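You operate a simulated robot arm through the tools that you are given. There is no shell and no other tool. Be economical: measure what you need, move in short steps, check, and stop when the job is done.

Carry out the task below with a simulated two-armed robot. There is one attempt and no reset: what you move stays moved.

Task
Put the 10 mm dowel tin from the trestle table top on the deck of the trolley and the 8 mm dowel tin on the low shelf under the right drawer. Stack the red sandpaper roll from the trestle table top on top of the brown sandpaper roll. Put two of the wood scraps from the trestle table top on the deck of the trolley. Put the red lath on the trestle table top away on the ledge of the clamp rack. Put two of the small bottles from the trestle table top on the low shelf under the right drawer. Do these in any order. Set down upright: small bottle.

The check looks at the end state, three seconds after you hand in, the way a careful person would. Anything else that was tipped, shoved, dropped, spilled or broken makes it a failure.

Robot
Two 6-joint arms with fingered hands on one trunk, on a base that drives. Base frame: it is fixed to the floor where the robot stands at the start and does not move with it; the origin is under the middle of the robot, x ahead of it, y to its left, z up; the surface under the hand at the start is at about z = 800. Units: mm, rad, N and s.
The left shoulder is at the start at [50, 170, 1095], the right one opposite. With the tool pointing down near the work surface each hand reaches from about 480 to 760 mm from the robot's upright axis, wherever it stands, measured 20 degrees to its own side. Places, roughly: deck of the trolley [500, -2500, 600]; dowel tin [750, -250, 750]; ledge of the clamp rack [2600, 4100, 900]; low shelf under the right drawer [800, -100, 300]; red lath (5x21x2 cm) [1000, 1400, 800]; sandpaper roll [1000, 500, 750]; small bottle [1000, 1750, 750]; wood scrap (3x2x2 cm) [700, 800, 800]. Payload 3.5 kg a hand.
Tool frame (each hand has its own): the origin (TCP) lies between the finger pads and is the grasp point; the fingertips stand 26 mm ahead of it; z points along the fingers, y is the line along which they close. The gripper opens to 132 mm. The gripper's body begins 73 mm behind the TCP. The gripper is a hand of 3 fingers: y runs from the thumb to the fingers, the wrist lies at [0, 0, -234] in the tool frame.
Orientation is told as [roll, pitch, yaw] about the base's x, y, z axes, in that order, counted from this pose: with the fingers straight down and closing along the base's y, the tool's x points along the base's -x, its y along +y and its z along -z.

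Tools
- The arms move only by the tool servo_tool. It takes "left_targets", "right_targets" or both (then of equal length, played together; a hand with none holds still); each is a list of rows, each an object of numbers (a shift or turn left out is 0): "dx", "dy", "dz": the shift along the tool's x, y, z in mm; "rx", "ry", "rz": the turn, a rotation vector about the tool's x, y, z in rad. In form: [{"dx": .., "dy": .., "dz": .., "rx": .., "ry": .., "rz": ..}, ...]. A call has 1 to 20 rows; each row shifts and turns the commanded pose from where the row before left it, along the tool's axes as they then stand. A row lasts 0.2 s, in which the tool goes at most 50 mm and 0.15 rad; a call with a longer step from one row to the next is refused whole. A pose out of reach is approached as far as the arm can. The call stops where the force on the tool passes 40 N (or 10 N more than at its start, if that is more) or the arm is blocked; 0.2 s more then pass. In this call time passes only in rows, and 0.2 s behind the last. The reply holds the time, the measured pose of the TCP, the force on the tool along the base axes, the opening and the grip force, in the units named above and with some noise, with the torque about the TCP (base axes, N m) and any sound that the robot's microphone picked up.
- Cameras (640 x 400 px; columns grow to the right, rows downward): "scene" is now at [52.2, -0.3, 1700.9]; the picture's right is [-0.03, -1.00, 0.00], its down [-0.71, 0.02, -0.71] and it looks along [0.71, -0.02, -0.71] (base axes); focal length 287 px, centre (320, 200). "left" rides on the left gripper at [-62, 3, -92] in its tool frame; the picture's right is [-0.05, -1.00, 0.00], its down [0.83, -0.04, -0.56] and it looks along [0.55, -0.03, 0.83] (tool axes); focal length 230 px, centre (320, 200). "right" rides on the right gripper at [62, 3, -92] in its tool frame; the picture's right is [-0.05, 1.00, 0.00], its down [-0.83, -0.04, -0.56] and it looks along [-0.55, -0.03, 0.83] (tool axes); focal length 230 px, centre (320, 200). There is no depth. A picture from a camera that has moved, and an enlarged one, comes with that camera's place and axes in the base frame and with its lens. The place of the scene camera against the robot may be out by one fixed shift of up to 25 mm in any direction.
- get_image(camera): a new picture of that camera. It takes no simulated time.
- slide_trunk(by): slides the trunk up (or, below 0, down) by that many mm; the arms and the scene camera ride with it, the base frame stays. It gives what a move gives, with no picture.
- base_move(legs): drives the robot by 1 to 6 legs, each [ahead, left, turn to the left] in mm, mm and rad, along the robot's own axes; the way and the turn of a leg run together, so that a leg with both is an arc; at most 1500 mm and 3.142 rad a leg. The arms and the cameras ride along, it lands a little off, and it stops where it bumps. It gives what a move gives.
- set_fingers(finger1, finger2, thumb_bend, hand): sets how far each is bent, from 0 (flat) to 1 (curled in); at 0.3 the hand is open as for a grip, at 0.7 the pads meet at the TCP. One left out holds its place. A second passes; each finger stops where it meets its share of the squeeze, and holds until it gets a number again. It is the only way to open and close the hand. It gives what a move gives, with no picture; readings hold the bend of each and the force on the fingers (four entries, about 0 where the hand has none), thumb and palm.
- head_to(pan, tilt): turns the head with the scene camera to pan (to the left, within 1.501 rad either way) and tilt (down, from -0.506 to 1.204), counted from straight ahead of the robot. It gives what a move gives.
- close_up(camera, box): a new picture of the part [left, top, right, bottom] of that camera's present view, enlarged. It takes no simulated time.
- sign_off(): hands the job in; it is judged then, once.

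Go step by step. Nothing tells you exact positions but the pictures and the camera data: compare them with the known pose of the tool, close in by small moves and look again before you grip or let go. The budget is 483 turns and 246 pictures, counting those below and the enlarged ones. Unless the task says otherwise, let go and move clear before handing in.

The tools are called after "Request:" by a JSON object that holds its "method" and its "body". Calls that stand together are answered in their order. servo_tool: Moves the arms, as the interface text tells. Its arguments: {"type":"object","properties":{"left_targets":{"type":"array","items":{"type":"object","properties":{"dx":{"type":"number"},"dy":{"type":"number"},"dz":{"type":"number"},"rx":{"type":"number"},"ry":{"type":"number"},"rz":{"type":"number"}}}},"right_targets":{"type":"array","items":{"type":"object","properties":{"dx":{"type":"number"},"dy":{"type":"number"},"dz":{"type":"number"},"rx":{"type":"number"},"ry":{"type":"number"},"rz":{"type":"number"}}}}},"required":[]} The other tools are called the same way: slide_trunk (by) slides the trunk up or down; set_fingers (finger1, finger2, thumb_bend, hand) moves the fingers one by one; base_move (legs) drives the base; head_to (pan, tilt) turns the head that bears the scene camera; get_image (camera) takes a picture; close_up (camera, box) takes an enlarged picture of a part of a camera's view; sign_off () hands the job in.

At the start:

```text
clock: 0.0
left_tcp_pos: [534.7, 405.0, 1238.9]
left_tool_rot: [0.004, -0.001, 0.0]
left_ft_force: [-0.2, 0.0, 0.4]
left_moment: [-0.03, 0.01, -0.02]
left_opening: 131.9
left_finger_force: 0.0
left_shape: jaw
left_bend: [0.3, 0.3, 0.3]
left_finger forces: [0.0, 0.0, 0.1, 0.0, 0.0, 0.0]
right_tcp_pos: [629.2, -134.9, 1220.0]
right_tool_rot: [-0.001, 0.001, -0.001]
right_ft_force: [-0.3, -0.7, 0.1]
right_moment: [0.01, 0.02, 0.0]
right_opening: 132.1
right_finger_force: 0.2
right_shape: jaw
right_bend: [0.3, 0.3, 0.3]
right_finger forces: [0.0, 0.1, 0.1, 0.0, 0.0, 0.0]
trunk travel left (down, up): [-710.0, 0.0]
robot x, y, heading: [1.5, -1.4, 0.0]
head pan, tilt: [-0.031, 0.784]
```

scene: 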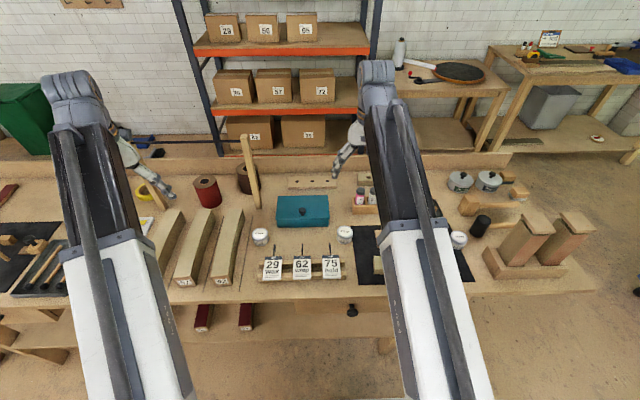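
right: 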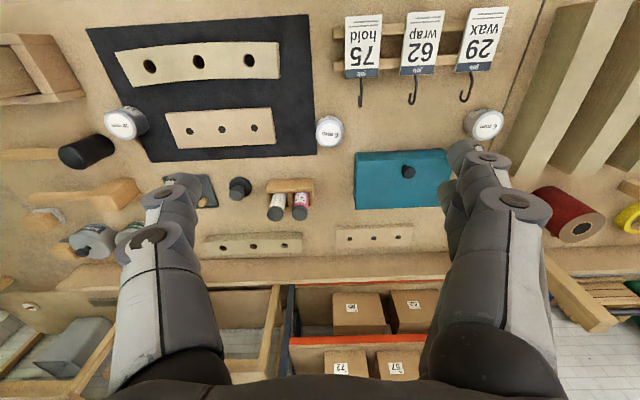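
left: 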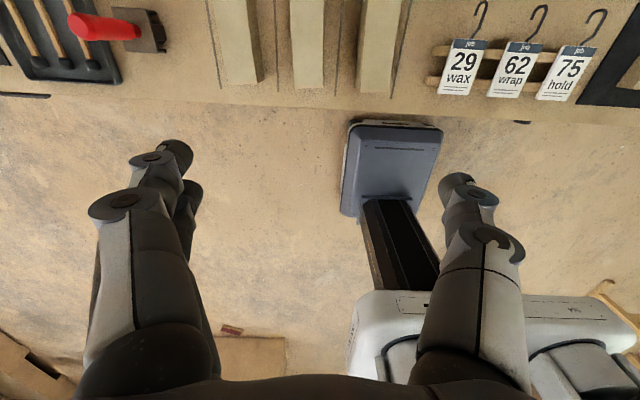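

The table is in front with tins, rolls and tags; I'll look around to find all the objects and destinations.

Request:
{"method": "close_up", "body": {"camera": "scene", "box": [0, 150, 320, 350]}}

Request:
{"method": "close_up", "body": {"camera": "scene", "box": [300, 150, 620, 350]}}

Request:
{"method": "head_to", "body": {"pan": 1.0, "tilt": 0.6}}

```text
2.00 times, centred on (160, 250) of scene
camera zoom: at [52.2, -0.3, 1700.9], right [-0.03, -1.0, 0.0], down [-0.71, 0.02, -0.71], along [0.71, -0.02, -0.71], focal length 574 px, centre (640, 100)
```

zoom: 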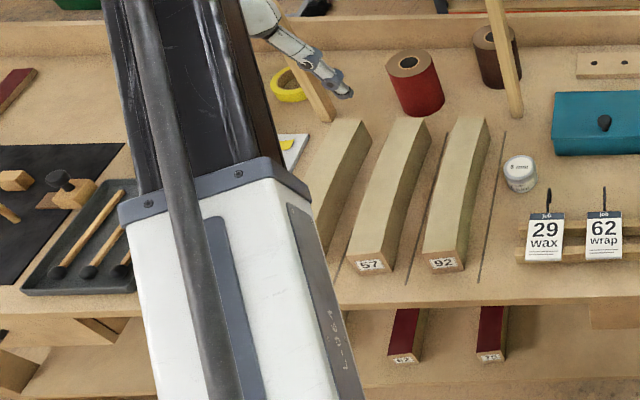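

```text
2.00 times, centred on (460, 250) of scene
camera zoom: at [52.2, -0.3, 1700.9], right [-0.03, -1.0, 0.0], down [-0.71, 0.02, -0.71], along [0.71, -0.02, -0.71], focal length 574 px, centre (40, 100)
```

zoom: 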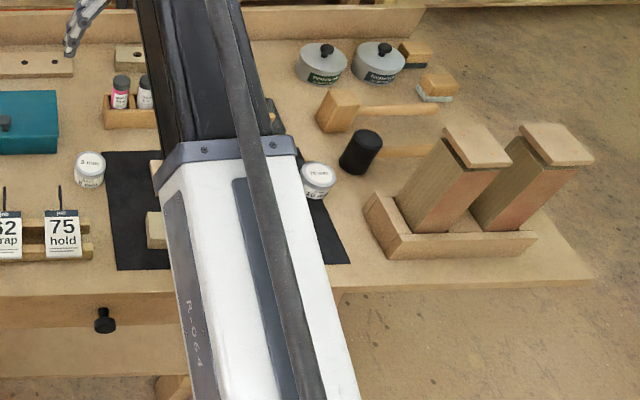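

```text
clock: 1.3
left_tcp_pos: [533.8, 404.9, 1237.8]
left_tool_rot: [0.004, 0.0, 0.001]
left_ft_force: [0.1, -0.6, -0.1]
left_moment: [-0.02, 0.01, 0.01]
left_opening: 132.0
left_finger_force: 0.1
left_shape: jaw
left_bend: [0.3, 0.3, 0.3]
left_finger forces: [0.0, 0.0, 0.0, 0.0, 0.0, 0.0]
right_tcp_pos: [628.5, -134.9, 1219.0]
right_tool_rot: [0.002, 0.0, 0.0]
right_ft_force: [0.3, -0.2, -0.3]
right_moment: [0.02, 0.01, -0.01]
right_opening: 131.7
right_finger_force: 0.0
right_shape: jaw
right_bend: [0.3, 0.3, 0.3]
right_finger forces: [0.0, 0.1, 0.0, 0.1, 0.1, 0.0]
trunk travel left (down, up): [-710.0, 0.0]
robot x, y, heading: [-0.3, -0.1, -0.001]
head pan, tilt: [1.0, 0.6]
```

Request:
{"method": "get_image", "body": {"camera": "scene"}}

Request:
{"method": "head_to", "body": {"pan": -1.4, "tilt": 0.4}}

Request:
{"method": "get_image", "body": {"camera": "scene"}}

```text
240 pictures are left
camera scene: at [18.6, 76.7, 1716.5], right [0.84, -0.54, 0.0], down [-0.31, -0.48, -0.82], along [0.45, 0.69, -0.57], focal length 287 px, centre (320, 200)
```

scene: 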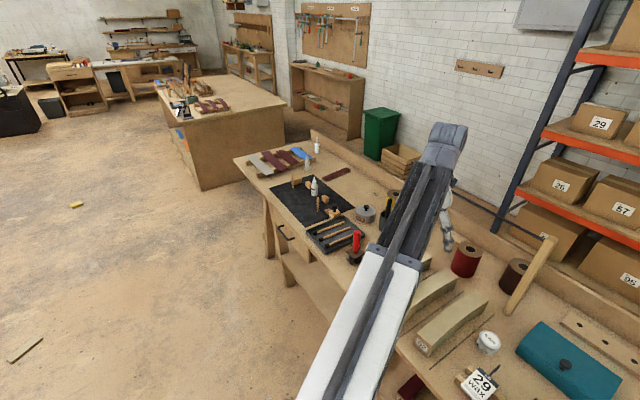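

```text
clock: 3.5
left_tcp_pos: [533.7, 404.6, 1238.3]
left_tool_rot: [0.001, 0.001, 0.0]
left_ft_force: [-0.2, 0.6, 0.2]
left_moment: [0.02, -0.03, 0.0]
left_opening: 131.8
left_finger_force: 0.0
left_shape: jaw
left_bend: [0.3, 0.3, 0.3]
left_finger forces: [0.0, 0.0, 0.1, 0.1, 0.1, 0.0]
right_tcp_pos: [629.7, -134.7, 1219.3]
right_tool_rot: [0.0, 0.0, -0.001]
right_ft_force: [0.2, 0.2, 0.4]
right_moment: [0.0, -0.02, 0.0]
right_opening: 131.9
right_finger_force: 0.0
right_shape: jaw
right_bend: [0.3, 0.3, 0.3]
right_finger forces: [0.0, 0.1, 0.1, 0.1, 0.0, 0.0]
trunk travel left (down, up): [-710.0, 0.0]
robot x, y, heading: [-5.6, 2.8, 0.0]
head pan, tilt: [-1.4, 0.4]
```

```text
239 pictures are left
camera scene: at [-13.4, -88.9, 1734.7], right [-0.99, -0.17, 0.0], down [-0.07, 0.38, -0.92], along [0.16, -0.91, -0.39], focal length 287 px, centre (320, 200)
```

scene: 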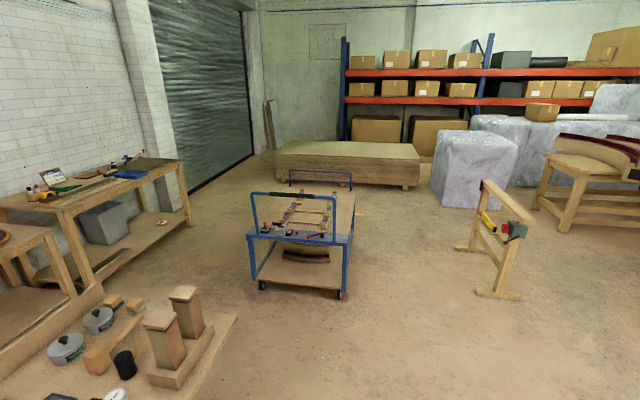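

I see the trolley to the right; the clamp rack on the far-left wall. Zooming in on these.

Request:
{"method": "close_up", "body": {"camera": "scene", "box": [220, 150, 380, 310]}}

Request:
{"method": "head_to", "body": {"pan": 1.0, "tilt": 0.4}}

Request:
{"method": "close_up", "body": {"camera": "scene", "box": [220, 130, 440, 290]}}

Request:
{"method": "close_up", "body": {"camera": "scene", "box": [220, 0, 420, 140]}}

```text
2.50 times, centred on (300, 230) of scene
camera zoom: at [-13.4, -88.9, 1734.7], right [-0.99, -0.17, 0.0], down [-0.07, 0.38, -0.92], along [0.16, -0.91, -0.39], focal length 717 px, centre (370, 125)
```

zoom: 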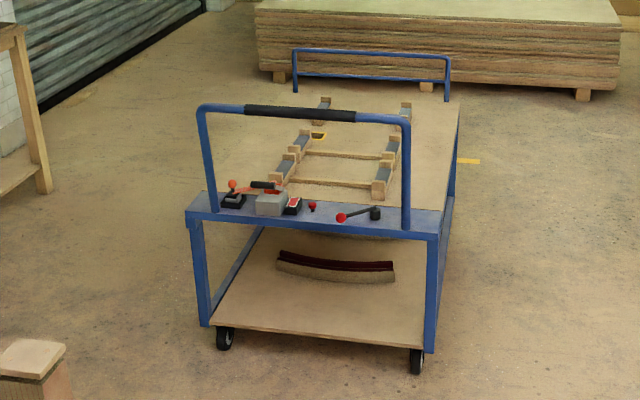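

```text
clock: 5.7
left_tcp_pos: [532.5, 404.5, 1238.0]
left_tool_rot: [0.002, 0.0, 0.0]
left_ft_force: [-0.7, -0.7, -0.1]
left_moment: [-0.02, 0.03, -0.02]
left_opening: 132.0
left_finger_force: 0.0
left_shape: jaw
left_bend: [0.3, 0.3, 0.3]
left_finger forces: [0.0, 0.0, 0.0, 0.0, 0.1, 0.0]
right_tcp_pos: [629.0, -135.3, 1219.3]
right_tool_rot: [-0.002, -0.002, -0.001]
right_ft_force: [-0.1, 0.2, -0.1]
right_moment: [-0.01, -0.01, 0.0]
right_opening: 132.0
right_finger_force: 0.1
right_shape: jaw
right_bend: [0.3, 0.3, 0.3]
right_finger forces: [0.0, 0.0, 0.0, 0.1, 0.0, 0.0]
trunk travel left (down, up): [-710.0, 0.0]
robot x, y, heading: [0.3, 1.1, -0.006]
head pan, tilt: [1.0, 0.4]
```

```text
2.50 times, centred on (330, 210) of scene
camera zoom: at [20.9, 80.3, 1734.7], right [0.84, -0.54, 0.0], down [-0.21, -0.33, -0.92], along [0.5, 0.77, -0.39], focal length 717 px, centre (295, 175)
```

zoom: 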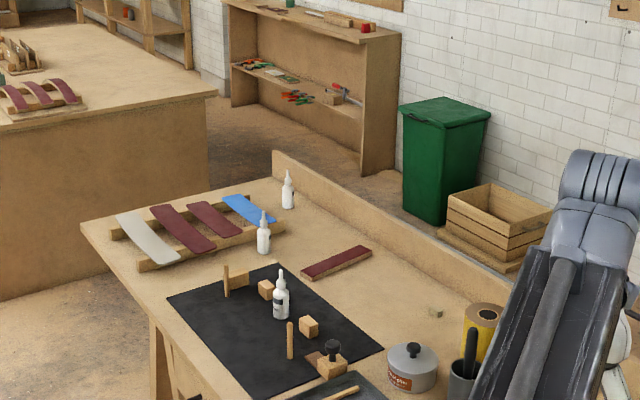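

```text
2.86 times, centred on (320, 70) of scene
camera zoom: at [20.9, 80.3, 1734.7], right [0.84, -0.54, 0.0], down [-0.21, -0.33, -0.92], along [0.5, 0.77, -0.39], focal length 819 px, centre (320, 571)
```

zoom: 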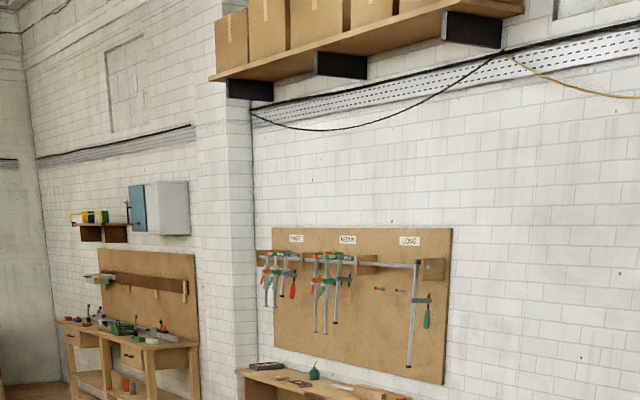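

The lone red lath lies at about [1030, 1420]; glue bottles stand beside it. Now reading tin labels and viewing under the table.

Request:
{"method": "close_up", "body": {"camera": "right", "box": [90, 80, 250, 180]}}

Request:
{"method": "close_up", "body": {"camera": "right", "box": [300, 80, 540, 230]}}

Request:
{"method": "base_move", "body": {"legs": [[-800, 0, 0]]}}

Request:
{"method": "head_to", "body": {"pan": 0, "tilt": 0.7}}

Request:
{"method": "get_image", "body": {"camera": "scene"}}

```text
4.00 times, centred on (170, 130) of right
camera zoom: at [566.9, -132.1, 1312.4], right [0.05, 1.0, 0.0], down [0.83, -0.04, 0.56], along [0.55, -0.03, -0.83], focal length 920 px, centre (920, 480)
```

zoom: 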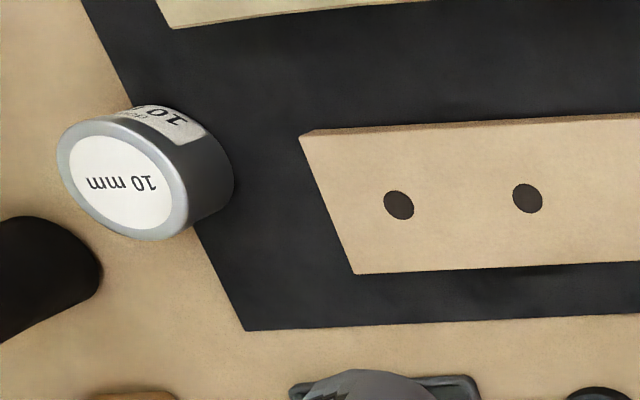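

```text
2.67 times, centred on (420, 155) of right
camera zoom: at [566.9, -132.1, 1312.4], right [0.05, 1.0, 0.0], down [0.83, -0.04, 0.56], along [0.55, -0.03, -0.83], focal length 614 px, centre (53, 320)
```

zoom: 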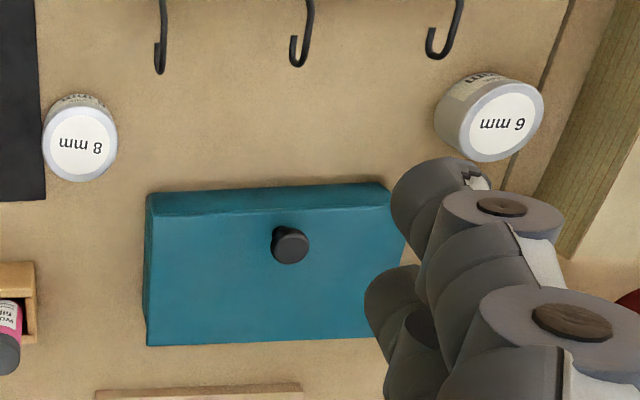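

```text
clock: 10.0
left_tcp_pos: [-287.2, 407.5, 1239.8]
left_tool_rot: [0.003, 0.001, 0.022]
left_ft_force: [-0.4, 0.6, 0.0]
left_moment: [-0.02, -0.04, 0.01]
left_opening: 132.0
left_finger_force: 0.1
left_shape: jaw
left_bend: [0.3, 0.3, 0.3]
left_finger forces: [0.1, 0.0, 0.0, 0.0, 0.0, 0.0]
right_tcp_pos: [-179.7, -129.4, 1219.9]
right_tool_rot: [-0.001, 0.001, 0.022]
right_ft_force: [0.3, -0.1, 0.2]
right_moment: [0.02, 0.02, 0.02]
right_opening: 132.0
right_finger_force: 0.0
right_shape: jaw
right_bend: [0.3, 0.3, 0.3]
right_finger forces: [0.0, 0.0, 0.0, 0.0, 0.0, 0.1]
trunk travel left (down, up): [-710.0, 0.0]
robot x, y, heading: [-812.2, -11.2, 0.022]
head pan, tilt: [1.0, 0.4]
```

```text
clock: 11.3
left_tcp_pos: [-286.5, 407.5, 1237.4]
left_tool_rot: [0.001, 0.0, 0.023]
left_ft_force: [-0.6, 0.0, -0.1]
left_moment: [0.04, 0.03, 0.04]
left_opening: 132.1
left_finger_force: 0.0
left_shape: jaw
left_bend: [0.3, 0.3, 0.3]
left_finger forces: [0.0, 0.0, 0.0, 0.0, 0.0, 0.1]
right_tcp_pos: [-178.5, -129.2, 1220.2]
right_tool_rot: [0.0, 0.001, 0.023]
right_ft_force: [0.3, -0.4, 0.0]
right_moment: [0.0, 0.02, -0.01]
right_opening: 132.0
right_finger_force: 0.0
right_shape: jaw
right_bend: [0.3, 0.3, 0.3]
right_finger forces: [0.0, 0.0, 0.0, 0.0, 0.1, 0.0]
trunk travel left (down, up): [-710.0, 0.0]
robot x, y, heading: [-813.6, -5.7, 0.024]
head pan, tilt: [0.0, 0.7]
```

```text
233 pictures are left
camera scene: at [-755.7, -6.0, 1707.9], right [0.02, -1.0, 0.0], down [-0.64, -0.02, -0.77], along [0.76, 0.02, -0.64], focal length 287 px, centre (320, 200)
```

scene: 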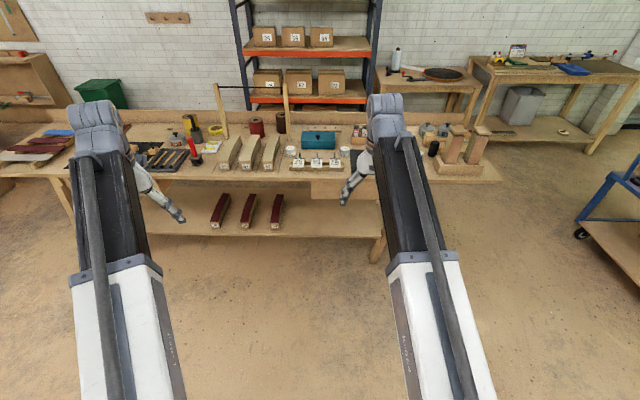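

Tins: 10 mm at right, 8 mm in the middle. I'll lower the trunk to look at the low shelf.

Request:
{"method": "slide_trunk", "body": {"by": -650}}

Request:
{"method": "head_to", "body": {"pan": -0.1, "tilt": 0.4}}

Request:
{"method": "get_image", "body": {"camera": "scene"}}

```text
refused: -650 is not a number from -400 to 400
```

```text
clock: 12.1
left_tcp_pos: [-288.3, 407.1, 1239.4]
left_tool_rot: [0.002, 0.0, 0.025]
left_ft_force: [0.1, 0.3, -0.3]
left_moment: [0.01, 0.01, 0.01]
left_opening: 131.8
left_finger_force: 0.0
left_shape: jaw
left_bend: [0.3, 0.3, 0.3]
left_finger forces: [0.1, 0.0, 0.0, 0.1, 0.1, 0.0]
right_tcp_pos: [-179.8, -129.3, 1220.0]
right_tool_rot: [0.001, 0.0, 0.023]
right_ft_force: [0.3, -0.2, 0.1]
right_moment: [-0.03, 0.0, -0.02]
right_opening: 132.0
right_finger_force: 0.0
right_shape: jaw
right_bend: [0.3, 0.3, 0.3]
right_finger forces: [0.0, 0.0, 0.0, 0.1, 0.0, 0.0]
trunk travel left (down, up): [-710.0, 0.0]
robot x, y, heading: [-810.6, -11.2, 0.028]
head pan, tilt: [-0.099, 0.4]
```

```text
232 pictures are left
camera scene: at [-748.3, -15.1, 1734.6], right [-0.08, -1.0, 0.0], down [-0.39, 0.03, -0.92], along [0.92, -0.07, -0.39], focal length 287 px, centre (320, 200)
```

scene: 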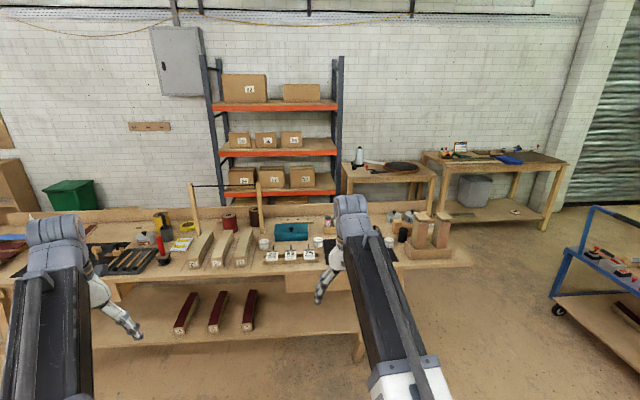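

Request:
{"method": "slide_trunk", "body": {"by": -400}}

Request:
{"method": "slide_trunk", "body": {"by": -200}}

Request:
{"method": "head_to", "body": {"pan": -0.1, "tilt": 0.3}}

Request:
{"method": "get_image", "body": {"camera": "scene"}}

```text
clock: 15.9
left_tcp_pos: [-286.6, 407.9, 838.7]
left_tool_rot: [0.0, 0.0, 0.023]
left_ft_force: [-0.3, -0.1, 0.2]
left_moment: [-0.01, -0.01, -0.02]
left_opening: 132.0
left_finger_force: 0.0
left_shape: jaw
left_bend: [0.3, 0.3, 0.3]
left_finger forces: [0.0, 0.0, 0.0, 0.0, 0.1, 0.1]
right_tcp_pos: [-179.9, -129.8, 818.6]
right_tool_rot: [0.001, -0.002, 0.021]
right_ft_force: [-0.9, -0.6, -0.1]
right_moment: [-0.01, 0.01, -0.02]
right_opening: 132.0
right_finger_force: 0.1
right_shape: jaw
right_bend: [0.3, 0.3, 0.3]
right_finger forces: [0.0, 0.0, 0.0, 0.1, 0.1, 0.0]
trunk travel left (down, up): [-310.0, 400.0]
robot x, y, heading: [-811.6, -8.0, 0.021]
head pan, tilt: [-0.099, 0.4]
```

```text
clock: 18.1
left_tcp_pos: [-286.7, 407.9, 637.9]
left_tool_rot: [0.002, 0.0, 0.022]
left_ft_force: [0.1, -0.5, 0.5]
left_moment: [-0.03, 0.01, 0.0]
left_opening: 132.1
left_finger_force: 0.1
left_shape: jaw
left_bend: [0.3, 0.3, 0.3]
left_finger forces: [0.0, 0.0, 0.0, 0.0, 0.1, 0.0]
right_tcp_pos: [-180.0, -128.8, 619.8]
right_tool_rot: [0.0, -0.002, 0.023]
right_ft_force: [-0.5, -0.6, -1.0]
right_moment: [-0.01, 0.01, 0.01]
right_opening: 131.9
right_finger_force: 0.0
right_shape: jaw
right_bend: [0.3, 0.3, 0.3]
right_finger forces: [0.0, 0.0, 0.0, 0.1, 0.0, 0.0]
trunk travel left (down, up): [-110.0, 600.0]
robot x, y, heading: [-813.4, -10.5, 0.023]
head pan, tilt: [-0.099, 0.4]
```

```text
clock: 18.8
left_tcp_pos: [-286.9, 407.7, 638.8]
left_tool_rot: [0.001, -0.001, 0.022]
left_ft_force: [0.0, 0.2, 0.7]
left_moment: [-0.02, -0.04, 0.0]
left_opening: 131.8
left_finger_force: 0.0
left_shape: jaw
left_bend: [0.3, 0.3, 0.3]
left_finger forces: [0.0, 0.0, 0.0, 0.1, 0.1, 0.1]
right_tcp_pos: [-179.6, -129.8, 618.7]
right_tool_rot: [0.0, -0.001, 0.022]
right_ft_force: [0.7, 0.1, 0.4]
right_moment: [0.01, 0.02, 0.0]
right_opening: 131.8
right_finger_force: 0.1
right_shape: jaw
right_bend: [0.3, 0.3, 0.3]
right_finger forces: [0.0, 0.1, 0.0, 0.1, 0.0, 0.0]
trunk travel left (down, up): [-110.0, 600.0]
robot x, y, heading: [-810.7, -10.8, 0.02]
head pan, tilt: [-0.099, 0.3]
```

```text
231 pictures are left
camera scene: at [-747.6, -15.2, 1143.9], right [-0.08, -1.0, 0.0], down [-0.3, 0.02, -0.96], along [0.95, -0.07, -0.3], focal length 287 px, centre (320, 200)
```

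scene: 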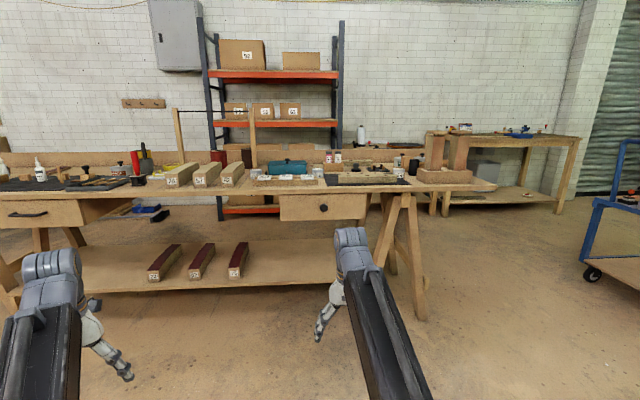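

The low shelf is clear below the right drawer. I'll test turning the left hand horizontal here in free space.

Request:
{"method": "servo_tool", "body": {"left_targets": [{"dx": -40, "ry": -0.1428}, {"dx": -40, "ry": -0.1428}, {"dx": -40, "ry": -0.1428}, {"dx": -35, "dz": 15, "ry": -0.1428}, {"dx": -30, "dz": 20, "ry": -0.1428}, {"dx": -25, "dz": 25, "ry": -0.1428}, {"dx": -20, "dz": 30, "ry": -0.1428}, {"dz": 20, "ry": -0.1428}, {"dz": 20, "ry": -0.1428}, {"dz": 20, "ry": -0.1428}, {"dz": 20, "ry": -0.1428}]}}

Request:
{"method": "get_image", "body": {"camera": "left"}}

Request:
{"method": "get_image", "body": {"camera": "scene"}}

```text
clock: 21.2
left_tcp_pos: [49.7, 414.8, 623.1]
left_tool_rot: [1.219, -1.568, -1.195]
left_ft_force: [0.3, 0.3, 0.1]
left_moment: [0.0, -0.01, -0.02]
left_opening: 132.1
left_finger_force: 0.0
left_shape: jaw
left_bend: [0.3, 0.3, 0.3]
left_finger forces: [0.1, 0.1, 0.1, 0.0, 0.0, 0.1]
right_tcp_pos: [-179.7, -129.4, 619.6]
right_tool_rot: [0.0, 0.0, 0.022]
right_ft_force: [-0.2, 0.6, 1.1]
right_moment: [0.0, 0.0, 0.01]
right_opening: 132.1
right_finger_force: 0.1
right_shape: jaw
right_bend: [0.3, 0.3, 0.3]
right_finger forces: [0.0, 0.1, 0.0, 0.0, 0.0, 0.0]
trunk travel left (down, up): [-110.0, 600.0]
robot x, y, heading: [-810.3, -9.2, 0.024]
head pan, tilt: [-0.099, 0.3]
```

```text
230 pictures are left
camera left: at [-43.3, 416.4, 683.4], right [0.03, -1.0, 0.05], down [-0.55, -0.06, -0.83], along [0.83, -0.01, -0.56], focal length 230 px, centre (320, 200)
```

left: 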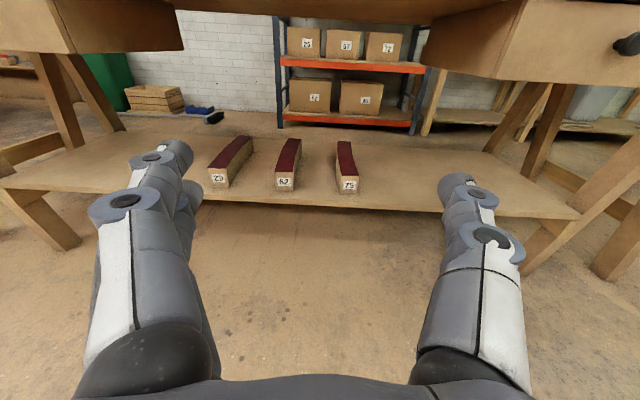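

```text
229 pictures are left
camera scene: at [-747.7, -15.3, 1144.0], right [-0.08, -1.0, 0.0], down [-0.29, 0.02, -0.96], along [0.95, -0.07, -0.3], focal length 287 px, centre (320, 200)
```

scene: 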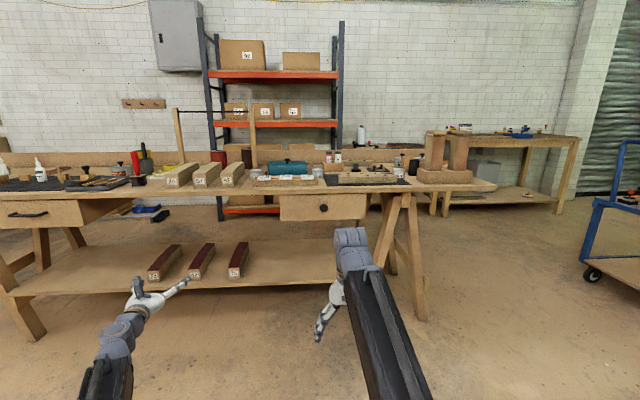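

The left hand can point forward and reach the shelf. I'll raise the trunk, tilt the left hand to 45° and pull it in, then go for the 8 mm tin.

Request:
{"method": "slide_trunk", "body": {"by": 400}}

Request:
{"method": "slide_trunk", "body": {"by": 200}}

Request:
{"method": "servo_tool", "body": {"left_targets": [{"dy": -30, "dz": -33, "ry": 0.131}, {"dy": -30, "dz": -33, "ry": 0.131}, {"dy": -30, "dz": -30, "ry": 0.131}, {"dy": -30, "dz": -30, "ry": 0.131}, {"dy": -30, "dz": -30, "ry": 0.131}, {"dy": -30, "dz": -30, "ry": 0.131}]}}

Request:
{"method": "base_move", "body": {"legs": [[0, -350, -0.022], [600, 0, 0]]}}

Request:
{"method": "get_image", "body": {"camera": "left"}}

```text
clock: 25.0
left_tcp_pos: [49.6, 415.2, 1022.9]
left_tool_rot: [1.105, -1.568, -1.081]
left_ft_force: [-0.2, -0.1, 0.3]
left_moment: [-0.02, -0.02, 0.0]
left_opening: 131.9
left_finger_force: 0.1
left_shape: jaw
left_bend: [0.3, 0.3, 0.3]
left_finger forces: [0.0, 0.1, 0.0, 0.0, 0.0, 0.0]
right_tcp_pos: [-180.0, -128.9, 1019.4]
right_tool_rot: [0.0, -0.002, 0.023]
right_ft_force: [0.4, 0.5, -0.1]
right_moment: [0.0, -0.01, 0.02]
right_opening: 132.0
right_finger_force: 0.1
right_shape: jaw
right_bend: [0.3, 0.3, 0.3]
right_finger forces: [0.0, 0.0, 0.0, 0.0, 0.1, 0.1]
trunk travel left (down, up): [-510.0, 200.0]
robot x, y, heading: [-814.0, -9.2, 0.023]
head pan, tilt: [-0.099, 0.3]
```

```text
clock: 27.2
left_tcp_pos: [50.0, 416.4, 1222.1]
left_tool_rot: [1.08, -1.569, -1.055]
left_ft_force: [-0.1, -0.1, -0.1]
left_moment: [0.0, -0.03, -0.01]
left_opening: 131.9
left_finger_force: 0.0
left_shape: jaw
left_bend: [0.3, 0.3, 0.3]
left_finger forces: [0.0, 0.0, 0.1, 0.0, 0.0, 0.0]
right_tcp_pos: [-179.6, -129.3, 1219.4]
right_tool_rot: [0.0, -0.001, 0.023]
right_ft_force: [-0.3, -0.2, -0.1]
right_moment: [0.0, 0.02, -0.02]
right_opening: 132.0
right_finger_force: 0.1
right_shape: jaw
right_bend: [0.3, 0.3, 0.3]
right_finger forces: [0.0, 0.1, 0.0, 0.1, 0.1, 0.0]
trunk travel left (down, up): [-710.0, 0.0]
robot x, y, heading: [-812.7, -5.6, 0.023]
head pan, tilt: [-0.099, 0.3]
```

```text
clock: 28.6
left_tcp_pos: [-119.4, 232.1, 1282.5]
left_tool_rot: [0.002, -0.781, 0.022]
left_ft_force: [-0.2, -0.4, -0.5]
left_moment: [0.02, -0.01, -0.02]
left_opening: 131.8
left_finger_force: 0.1
left_shape: jaw
left_bend: [0.3, 0.3, 0.3]
left_finger forces: [0.0, 0.0, 0.0, 0.1, 0.0, 0.1]
right_tcp_pos: [-179.9, -129.1, 1219.2]
right_tool_rot: [-0.001, -0.001, 0.023]
right_ft_force: [0.0, -0.2, -0.3]
right_moment: [0.01, 0.0, 0.01]
right_opening: 131.6
right_finger_force: 0.1
right_shape: jaw
right_bend: [0.3, 0.3, 0.3]
right_finger forces: [0.1, 0.0, 0.0, 0.0, 0.1, 0.0]
trunk travel left (down, up): [-710.0, 0.0]
robot x, y, heading: [-812.1, -12.6, 0.023]
head pan, tilt: [-0.099, 0.3]
```

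```text
clock: 33.8
left_tcp_pos: [475.5, -112.9, 1281.1]
left_tool_rot: [0.003, -0.783, 0.015]
left_ft_force: [0.5, -0.5, -0.7]
left_moment: [0.02, -0.01, -0.03]
left_opening: 131.8
left_finger_force: 0.1
left_shape: jaw
left_bend: [0.3, 0.3, 0.3]
left_finger forces: [0.0, 0.0, 0.0, 0.0, 0.0, 0.0]
right_tcp_pos: [411.4, -475.3, 1219.3]
right_tool_rot: [0.0, 0.0, 0.016]
right_ft_force: [0.1, -0.2, -1.0]
right_moment: [0.01, 0.02, 0.03]
right_opening: 131.6
right_finger_force: 0.1
right_shape: jaw
right_bend: [0.3, 0.3, 0.3]
right_finger forces: [0.1, 0.1, 0.0, 0.0, 0.0, 0.0]
trunk travel left (down, up): [-710.0, 0.0]
robot x, y, heading: [-219.6, -354.8, 0.015]
head pan, tilt: [-0.099, 0.3]
```

```text
228 pictures are left
camera left: at [453.1, -110.2, 1390.3], right [0.05, -1.0, 0.04], down [-0.98, -0.06, -0.19], along [0.19, -0.02, -0.98], focal length 230 px, centre (320, 200)
```

left: 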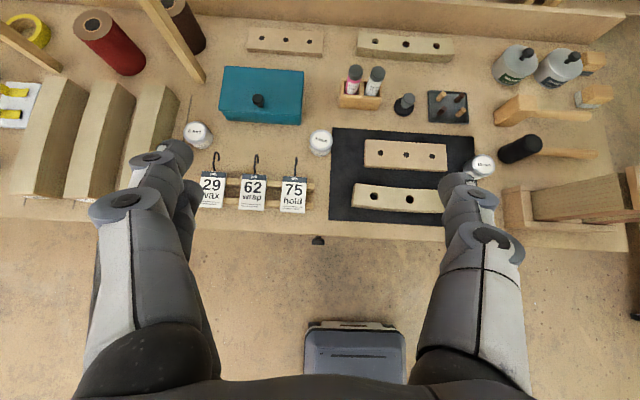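

Good overview from the left camera: 8 mm tin at about [720, -118], 10 mm tin at about [685, -537]. I drive closer and bring the left hand over the 8 mm tin.

Request:
{"method": "base_move", "body": {"legs": [[260, 0, -0.015]]}}

Request:
{"method": "servo_tool", "body": {"left_targets": [{"dz": 40, "ry": 0.065}, {"dz": 40, "ry": 0.065}, {"dz": 50}, {"dz": 50}, {"dz": 50}]}}

Request:
{"method": "get_image", "body": {"camera": "left"}}

```text
clock: 35.6
left_tcp_pos: [725.2, -120.2, 1281.9]
left_tool_rot: [0.002, -0.784, 0.0]
left_ft_force: [-0.3, -0.5, -0.3]
left_moment: [0.01, 0.01, -0.03]
left_opening: 131.9
left_finger_force: 0.0
left_shape: jaw
left_bend: [0.3, 0.3, 0.3]
left_finger forces: [0.0, 0.0, 0.0, 0.0, 0.0, 0.0]
right_tcp_pos: [655.5, -482.4, 1219.2]
right_tool_rot: [-0.001, 0.0, 0.002]
right_ft_force: [0.1, -0.7, -0.8]
right_moment: [-0.01, 0.01, -0.03]
right_opening: 131.9
right_finger_force: 0.1
right_shape: jaw
right_bend: [0.3, 0.3, 0.3]
right_finger forces: [0.0, 0.0, 0.1, 0.0, 0.0, 0.0]
trunk travel left (down, up): [-710.0, 0.0]
robot x, y, heading: [25.3, -348.7, 0.002]
head pan, tilt: [-0.099, 0.3]
```

```text
clock: 36.8
left_tcp_pos: [875.7, -123.5, 1103.5]
left_tool_rot: [0.003, -0.654, 0.002]
left_ft_force: [-0.3, -0.6, 0.4]
left_moment: [0.02, 0.0, -0.01]
left_opening: 131.7
left_finger_force: 0.1
left_shape: jaw
left_bend: [0.3, 0.3, 0.3]
left_finger forces: [0.0, 0.0, 0.0, 0.0, 0.0, 0.0]
right_tcp_pos: [656.4, -481.7, 1219.8]
right_tool_rot: [-0.001, -0.002, 0.002]
right_ft_force: [0.4, 1.2, -1.0]
right_moment: [0.02, 0.0, 0.02]
right_opening: 132.1
right_finger_force: 0.1
right_shape: jaw
right_bend: [0.3, 0.3, 0.3]
right_finger forces: [0.0, 0.0, 0.0, 0.1, 0.0, 0.0]
trunk travel left (down, up): [-710.0, 0.0]
robot x, y, heading: [23.0, -348.4, 0.005]
head pan, tilt: [-0.099, 0.3]
```

```text
227 pictures are left
camera left: at [867.2, -120.1, 1213.8], right [0.04, -1.0, 0.03], down [-1.0, -0.05, -0.06], along [0.07, -0.03, -1.0], focal length 230 px, centre (320, 200)
```

left: 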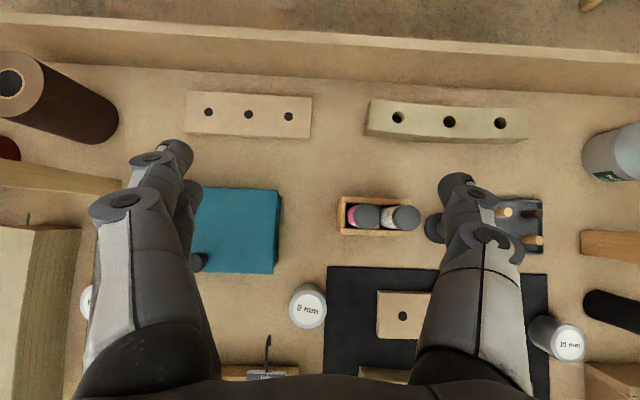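

The lid sits at about [727, -120, 842]. I pre-close the fingers a bit and move above the tin.

Request:
{"method": "set_fingers", "body": {"hand": "left", "finger1": 0.42, "finger2": 0.42, "thumb_bend": 0.42}}

Request:
{"method": "servo_tool", "body": {"left_targets": [{"dx": 42.3, "dz": 6.2, "dy": 0.5}, {"dx": 42.3, "dz": 6.2, "dy": 0.5}, {"dx": 42.3, "dz": 6.2, "dy": 0.5}, {"dx": 42.3, "dz": 6.2, "dy": 0.5}, {"dx": 42.3, "dz": 6.2, "dy": 0.5}]}}

Request:
{"method": "get_image", "body": {"camera": "left"}}

Request:
{"method": "head_to", "body": {"pan": 0.2, "tilt": 0.8}}

Request:
{"method": "get_image", "body": {"camera": "scene"}}

```text
clock: 37.8
left_tcp_pos: [874.6, -123.0, 1104.2]
left_tool_rot: [0.001, -0.655, 0.004]
left_ft_force: [0.1, 0.0, 0.9]
left_moment: [0.01, -0.02, -0.01]
left_opening: 95.2
left_finger_force: 0.2
left_shape: fingers
left_bend: [0.42, 0.42, 0.42]
left_finger forces: [0.0, 0.1, 0.0, 0.1, 0.0, 0.1]
right_tcp_pos: [654.8, -482.7, 1219.4]
right_tool_rot: [-0.003, 0.001, 0.0]
right_ft_force: [0.7, -0.1, 0.8]
right_moment: [0.01, 0.0, 0.06]
right_opening: 131.9
right_finger_force: 0.0
right_shape: jaw
right_bend: [0.3, 0.3, 0.3]
right_finger forces: [0.0, 0.0, 0.0, 0.0, 0.0, 0.0]
trunk travel left (down, up): [-710.0, 0.0]
robot x, y, heading: [26.9, -348.1, -0.001]
head pan, tilt: [-0.099, 0.3]
```

```text
clock: 39.0
left_tcp_pos: [722.7, -122.0, 953.7]
left_tool_rot: [0.002, -0.655, -0.001]
left_ft_force: [-0.2, 0.4, -0.1]
left_moment: [-0.02, 0.0, 0.02]
left_opening: 95.5
left_finger_force: 0.0
left_shape: fingers
left_bend: [0.42, 0.42, 0.42]
left_finger forces: [0.0, 0.0, 0.0, 0.1, 0.1, 0.0]
right_tcp_pos: [655.3, -482.7, 1219.7]
right_tool_rot: [0.0, -0.001, 0.003]
right_ft_force: [0.1, -0.1, 0.5]
right_moment: [0.0, 0.03, -0.02]
right_opening: 131.9
right_finger_force: 0.1
right_shape: jaw
right_bend: [0.3, 0.3, 0.3]
right_finger forces: [0.1, 0.0, 0.0, 0.0, 0.0, 0.0]
trunk travel left (down, up): [-710.0, 0.0]
robot x, y, heading: [23.3, -350.1, 0.003]
head pan, tilt: [-0.099, 0.3]
```

```text
226 pictures are left
camera left: at [713.7, -117.5, 1063.6], right [0.04, -1.0, 0.03], down [-1.0, -0.04, -0.06], along [0.07, -0.03, -1.0], focal length 230 px, centre (320, 200)
```

left: 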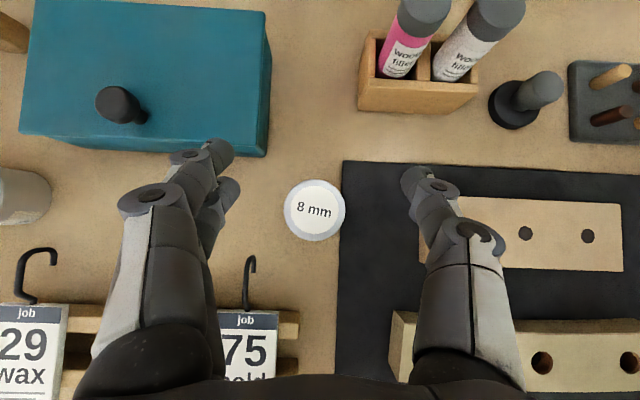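

```text
clock: 39.9
left_tcp_pos: [722.6, -121.1, 952.4]
left_tool_rot: [0.001, -0.653, 0.001]
left_ft_force: [0.2, 1.1, 0.5]
left_moment: [0.01, 0.01, 0.02]
left_opening: 95.3
left_finger_force: 0.0
left_shape: fingers
left_bend: [0.42, 0.42, 0.42]
left_finger forces: [0.1, 0.0, 0.0, 0.1, 0.0, 0.0]
right_tcp_pos: [653.7, -482.7, 1219.5]
right_tool_rot: [-0.001, -0.001, 0.002]
right_ft_force: [-1.0, 0.4, -0.4]
right_moment: [0.03, -0.01, 0.01]
right_opening: 131.9
right_finger_force: 0.0
right_shape: jaw
right_bend: [0.3, 0.3, 0.3]
right_finger forces: [0.1, 0.0, 0.0, 0.0, 0.0, 0.1]
trunk travel left (down, up): [-710.0, 0.0]
robot x, y, heading: [28.0, -347.4, -0.001]
head pan, tilt: [0.201, 0.799]
```

```text
225 pictures are left
camera scene: at [75.8, -330.1, 1699.7], right [0.2, -0.98, 0.0], down [-0.7, -0.14, -0.7], along [0.68, 0.14, -0.72], focal length 287 px, centre (320, 200)
```

scene: 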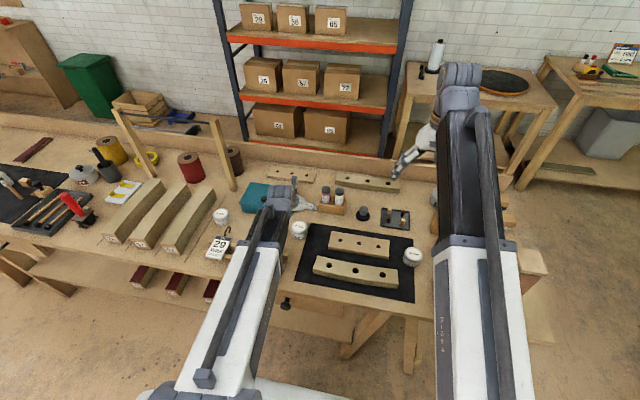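

Tin is centred between the fingers at about [720, -120]; hooks lie low, the teal box is just clear. Descending.

Request:
{"method": "servo_tool", "body": {"left_targets": [{"dx": 15, "dz": 19}, {"dx": 15, "dz": 19}, {"dx": 15, "dz": 19}, {"dx": 15, "dz": 19}]}}

Request:
{"method": "get_image", "body": {"camera": "left"}}

```text
clock: 40.9
left_tcp_pos: [718.1, -117.6, 856.2]
left_tool_rot: [0.001, -0.654, 0.001]
left_ft_force: [-0.4, 0.0, 0.8]
left_moment: [0.0, -0.01, -0.02]
left_opening: 95.7
left_finger_force: 0.1
left_shape: fingers
left_bend: [0.42, 0.42, 0.42]
left_finger forces: [0.0, 0.0, 0.0, 0.1, 0.0, 0.0]
right_tcp_pos: [655.8, -481.8, 1219.3]
right_tool_rot: [0.0, 0.0, 0.001]
right_ft_force: [-0.3, -0.6, 0.2]
right_moment: [-0.03, 0.02, 0.0]
right_opening: 132.1
right_finger_force: 0.0
right_shape: jaw
right_bend: [0.3, 0.3, 0.3]
right_finger forces: [0.0, 0.1, 0.1, 0.0, 0.0, 0.0]
trunk travel left (down, up): [-710.0, 0.0]
robot x, y, heading: [26.4, -350.2, 0.004]
head pan, tilt: [0.201, 0.799]
```

```text
224 pictures are left
camera left: at [709.8, -115.9, 965.7], right [0.04, -1.0, 0.03], down [-1.0, -0.04, -0.06], along [0.07, -0.03, -1.0], focal length 230 px, centre (320, 200)
```

left: 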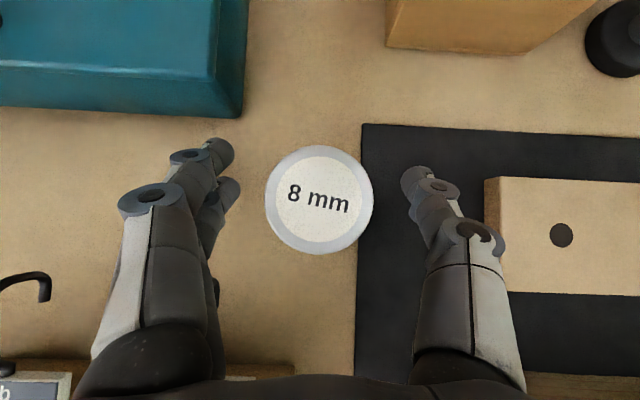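

Request:
{"method": "servo_tool", "body": {"left_targets": [{"dx": 7.5, "dz": 9.5, "dy": -1}, {"dx": 7.5, "dz": 9.5, "dy": -1}]}}

Request:
{"method": "set_fingers", "body": {"hand": "left", "finger1": 0.7, "finger2": 0.7, "thumb_bend": 0.7}}

Request:
{"method": "get_image", "body": {"camera": "left"}}

```text
clock: 41.5
left_tcp_pos: [717.3, -119.8, 834.4]
left_tool_rot: [0.003, -0.658, 0.0]
left_ft_force: [-0.8, -1.8, 12.0]
left_moment: [0.66, -0.02, 0.02]
left_opening: 95.6
left_finger_force: 6.7
left_shape: fingers
left_bend: [0.42, 0.42, 0.42]
left_finger forces: [0.0, 12.4, 0.1, 0.1, 0.0, 0.0]
right_tcp_pos: [654.4, -483.1, 1220.5]
right_tool_rot: [-0.001, -0.002, 0.001]
right_ft_force: [-1.0, 0.8, 0.7]
right_moment: [-0.01, -0.03, 0.0]
right_opening: 131.8
right_finger_force: 0.1
right_shape: jaw
right_bend: [0.3, 0.3, 0.3]
right_finger forces: [0.0, 0.1, 0.0, 0.0, 0.0, 0.0]
trunk travel left (down, up): [-710.0, 0.0]
robot x, y, heading: [23.4, -346.5, 0.004]
head pan, tilt: [0.201, 0.799]
```

```text
clock: 42.5
left_tcp_pos: [718.8, -120.1, 835.0]
left_tool_rot: [0.004, -0.659, 0.001]
left_ft_force: [3.8, 8.0, 24.6]
left_moment: [1.39, -0.31, -0.14]
left_opening: 41.5
left_finger_force: 25.7
left_shape: fingers
left_bend: [0.58, 0.6, 0.64]
left_finger forces: [11.1, 27.6, 0.0, 0.0, 13.3, 0.1]
right_tcp_pos: [653.6, -483.2, 1221.1]
right_tool_rot: [-0.001, -0.001, 0.001]
right_ft_force: [0.3, 0.7, 0.7]
right_moment: [0.02, 0.01, -0.01]
right_opening: 131.8
right_finger_force: 0.1
right_shape: jaw
right_bend: [0.3, 0.3, 0.3]
right_finger forces: [0.0, 0.1, 0.0, 0.0, 0.0, 0.0]
trunk travel left (down, up): [-710.0, 0.0]
robot x, y, heading: [28.8, -348.1, 0.002]
head pan, tilt: [0.201, 0.799]
```

```text
223 pictures are left
camera left: at [709.3, -117.2, 944.3], right [0.04, -1.0, 0.03], down [-1.0, -0.04, -0.07], along [0.07, -0.03, -1.0], focal length 230 px, centre (320, 200)
```

left: 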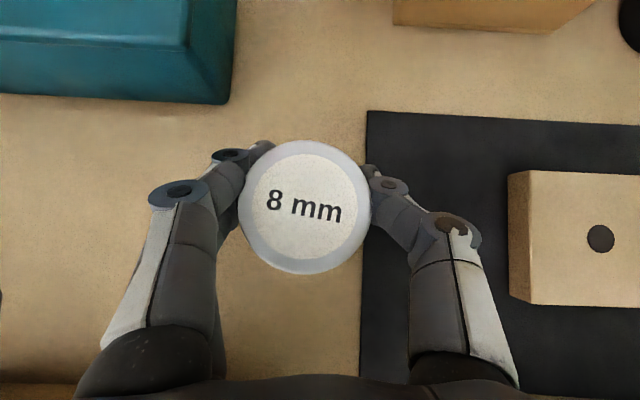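

The tin seems gripped; lifting gently and checking.

Request:
{"method": "servo_tool", "body": {"left_targets": [{"dx": -3, "dz": -4}, {"dx": -12, "dz": -16}, {"dx": -15, "dz": -19}, {"dx": -15, "dz": -19}]}}

Request:
{"method": "get_image", "body": {"camera": "left"}}

Request:
{"method": "close_up", "body": {"camera": "scene", "box": [220, 150, 380, 250]}}

```text
clock: 43.5
left_tcp_pos: [719.7, -117.5, 901.3]
left_tool_rot: [0.001, -0.651, 0.002]
left_ft_force: [0.6, 0.0, -1.9]
left_moment: [-0.01, -0.02, -0.01]
left_opening: 41.2
left_finger_force: 16.1
left_shape: fingers
left_bend: [0.59, 0.6, 0.64]
left_finger forces: [8.0, 8.3, 0.1, 0.0, 17.1, 0.1]
right_tcp_pos: [654.2, -482.4, 1219.9]
right_tool_rot: [0.001, -0.001, 0.002]
right_ft_force: [0.0, -0.1, 0.6]
right_moment: [0.03, -0.02, 0.01]
right_opening: 131.8
right_finger_force: 0.1
right_shape: jaw
right_bend: [0.3, 0.3, 0.3]
right_finger forces: [0.0, 0.0, 0.1, 0.0, 0.0, 0.0]
trunk travel left (down, up): [-710.0, 0.0]
robot x, y, heading: [29.2, -350.4, 0.003]
head pan, tilt: [0.201, 0.799]
```

```text
222 pictures are left
camera left: at [711.8, -114.7, 1012.7], right [0.04, -1.0, 0.03], down [-1.0, -0.05, -0.06], along [0.06, -0.03, -1.0], focal length 230 px, centre (320, 200)
```

left: 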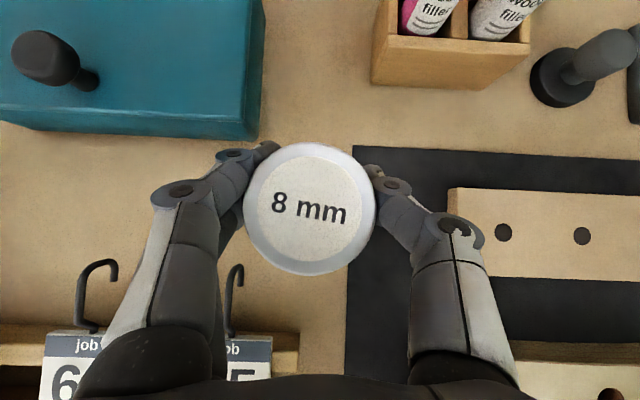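

```text
4.00 times, centred on (300, 200) of scene
camera zoom: at [75.6, -330.1, 1699.6], right [0.2, -0.98, 0.0], down [-0.7, -0.14, -0.7], along [0.68, 0.14, -0.72], focal length 1147 px, centre (400, 200)
```

zoom: 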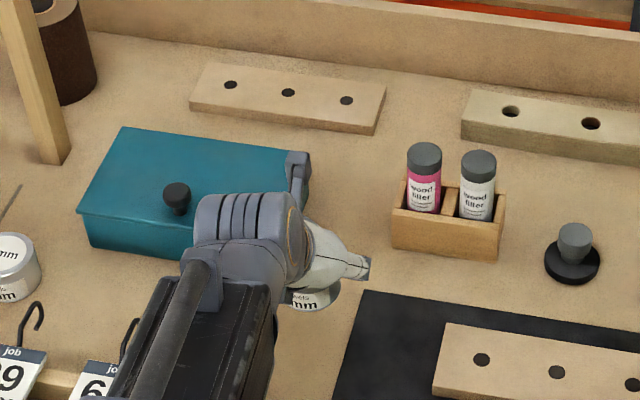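

8 mm tin is held. While here I also use the right hand on the 10 mm tin; looking from above first.

Request:
{"method": "servo_tool", "body": {"right_targets": [{"dy": -18, "dz": 45}, {"dy": -18, "dz": 45}, {"dy": -18, "dz": 45}, {"dz": 35}]}}

Request:
{"method": "get_image", "body": {"camera": "right"}}

```text
clock: 44.5
left_tcp_pos: [721.0, -117.2, 903.4]
left_tool_rot: [0.0, -0.656, 0.0]
left_ft_force: [-0.4, 0.0, -0.5]
left_moment: [0.01, 0.02, 0.02]
left_opening: 41.1
left_finger_force: 16.9
left_shape: fingers
left_bend: [0.59, 0.6, 0.64]
left_finger forces: [7.8, 8.2, 0.0, 0.0, 17.0, 0.1]
right_tcp_pos: [655.7, -537.1, 1050.9]
right_tool_rot: [0.001, 0.0, 0.001]
right_ft_force: [0.8, -0.5, 0.3]
right_moment: [0.02, 0.01, 0.0]
right_opening: 132.0
right_finger_force: 0.0
right_shape: jaw
right_bend: [0.3, 0.3, 0.3]
right_finger forces: [0.0, 0.0, 0.1, 0.1, 0.0, 0.0]
trunk travel left (down, up): [-710.0, 0.0]
robot x, y, heading: [28.2, -350.3, 0.006]
head pan, tilt: [0.201, 0.799]
```

```text
220 pictures are left
camera right: at [594.1, -534.3, 1143.2], right [0.05, 1.0, 0.0], down [0.83, -0.04, 0.56], along [0.55, -0.03, -0.83], focal length 230 px, centre (320, 200)
```

right: 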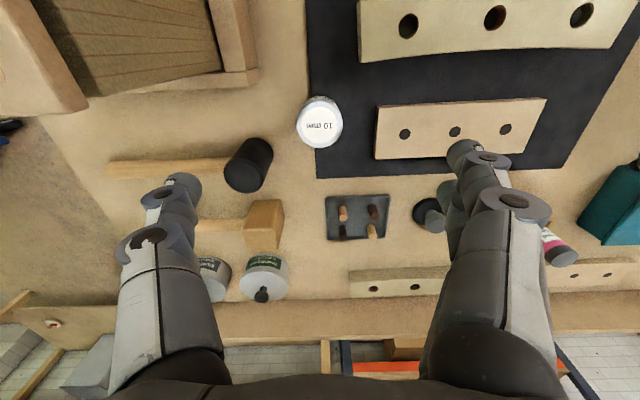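

Tin is at about [673, -540]; the mallet head stays clear of the thumb. I pre-close and lower the right hand to 60 mm above.

Request:
{"method": "set_fingers", "body": {"hand": "right", "finger1": 0.42, "finger2": 0.42, "thumb_bend": 0.42}}

Request:
{"method": "servo_tool", "body": {"right_targets": [{"dx": -9, "dy": -1.5, "dz": 45}, {"dx": -8, "dy": -1.5, "dz": 45}, {"dz": 40}, {"dz": 20}]}}

Request:
{"method": "get_image", "body": {"camera": "right"}}

```text
clock: 45.5
left_tcp_pos: [719.8, -117.1, 901.7]
left_tool_rot: [0.002, -0.654, 0.002]
left_ft_force: [0.4, 0.1, -1.5]
left_moment: [0.01, 0.0, 0.01]
left_opening: 41.0
left_finger_force: 16.3
left_shape: fingers
left_bend: [0.59, 0.6, 0.64]
left_finger forces: [7.9, 8.2, 0.0, 0.1, 17.1, 0.0]
right_tcp_pos: [656.5, -537.4, 1051.2]
right_tool_rot: [0.001, -0.001, 0.001]
right_ft_force: [0.4, 0.7, -0.5]
right_moment: [-0.02, 0.0, -0.01]
right_opening: 95.6
right_finger_force: 0.1
right_shape: fingers
right_bend: [0.42, 0.42, 0.42]
right_finger forces: [0.1, 0.1, 0.0, 0.0, 0.1, 0.0]
trunk travel left (down, up): [-710.0, 0.0]
robot x, y, heading: [31.2, -346.6, 0.001]
head pan, tilt: [0.201, 0.799]
```

```text
clock: 46.5
left_tcp_pos: [721.0, -117.6, 901.7]
left_tool_rot: [0.002, -0.654, 0.003]
left_ft_force: [-0.2, -0.3, -1.6]
left_moment: [-0.01, 0.02, 0.02]
left_opening: 41.1
left_finger_force: 16.4
left_shape: fingers
left_bend: [0.59, 0.6, 0.64]
left_finger forces: [7.9, 8.3, 0.0, 0.0, 17.0, 0.0]
right_tcp_pos: [670.9, -540.0, 902.1]
right_tool_rot: [-0.001, -0.001, 0.003]
right_ft_force: [0.3, -0.5, 1.5]
right_moment: [0.0, 0.0, -0.01]
right_opening: 95.6
right_finger_force: 0.1
right_shape: fingers
right_bend: [0.42, 0.42, 0.42]
right_finger forces: [0.0, 0.1, 0.1, 0.0, 0.0, 0.0]
trunk travel left (down, up): [-710.0, 0.0]
robot x, y, heading: [28.8, -350.0, 0.005]
head pan, tilt: [0.201, 0.799]
```

```text
219 pictures are left
camera right: at [609.8, -538.1, 994.4], right [0.05, 1.0, 0.0], down [0.83, -0.04, 0.56], along [0.55, -0.03, -0.83], focal length 230 px, centre (320, 200)
```

right: 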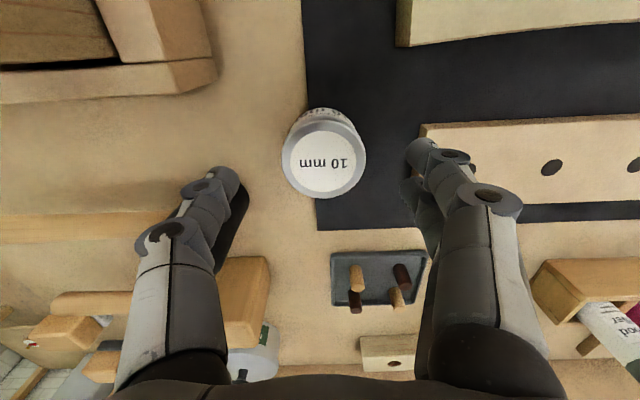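

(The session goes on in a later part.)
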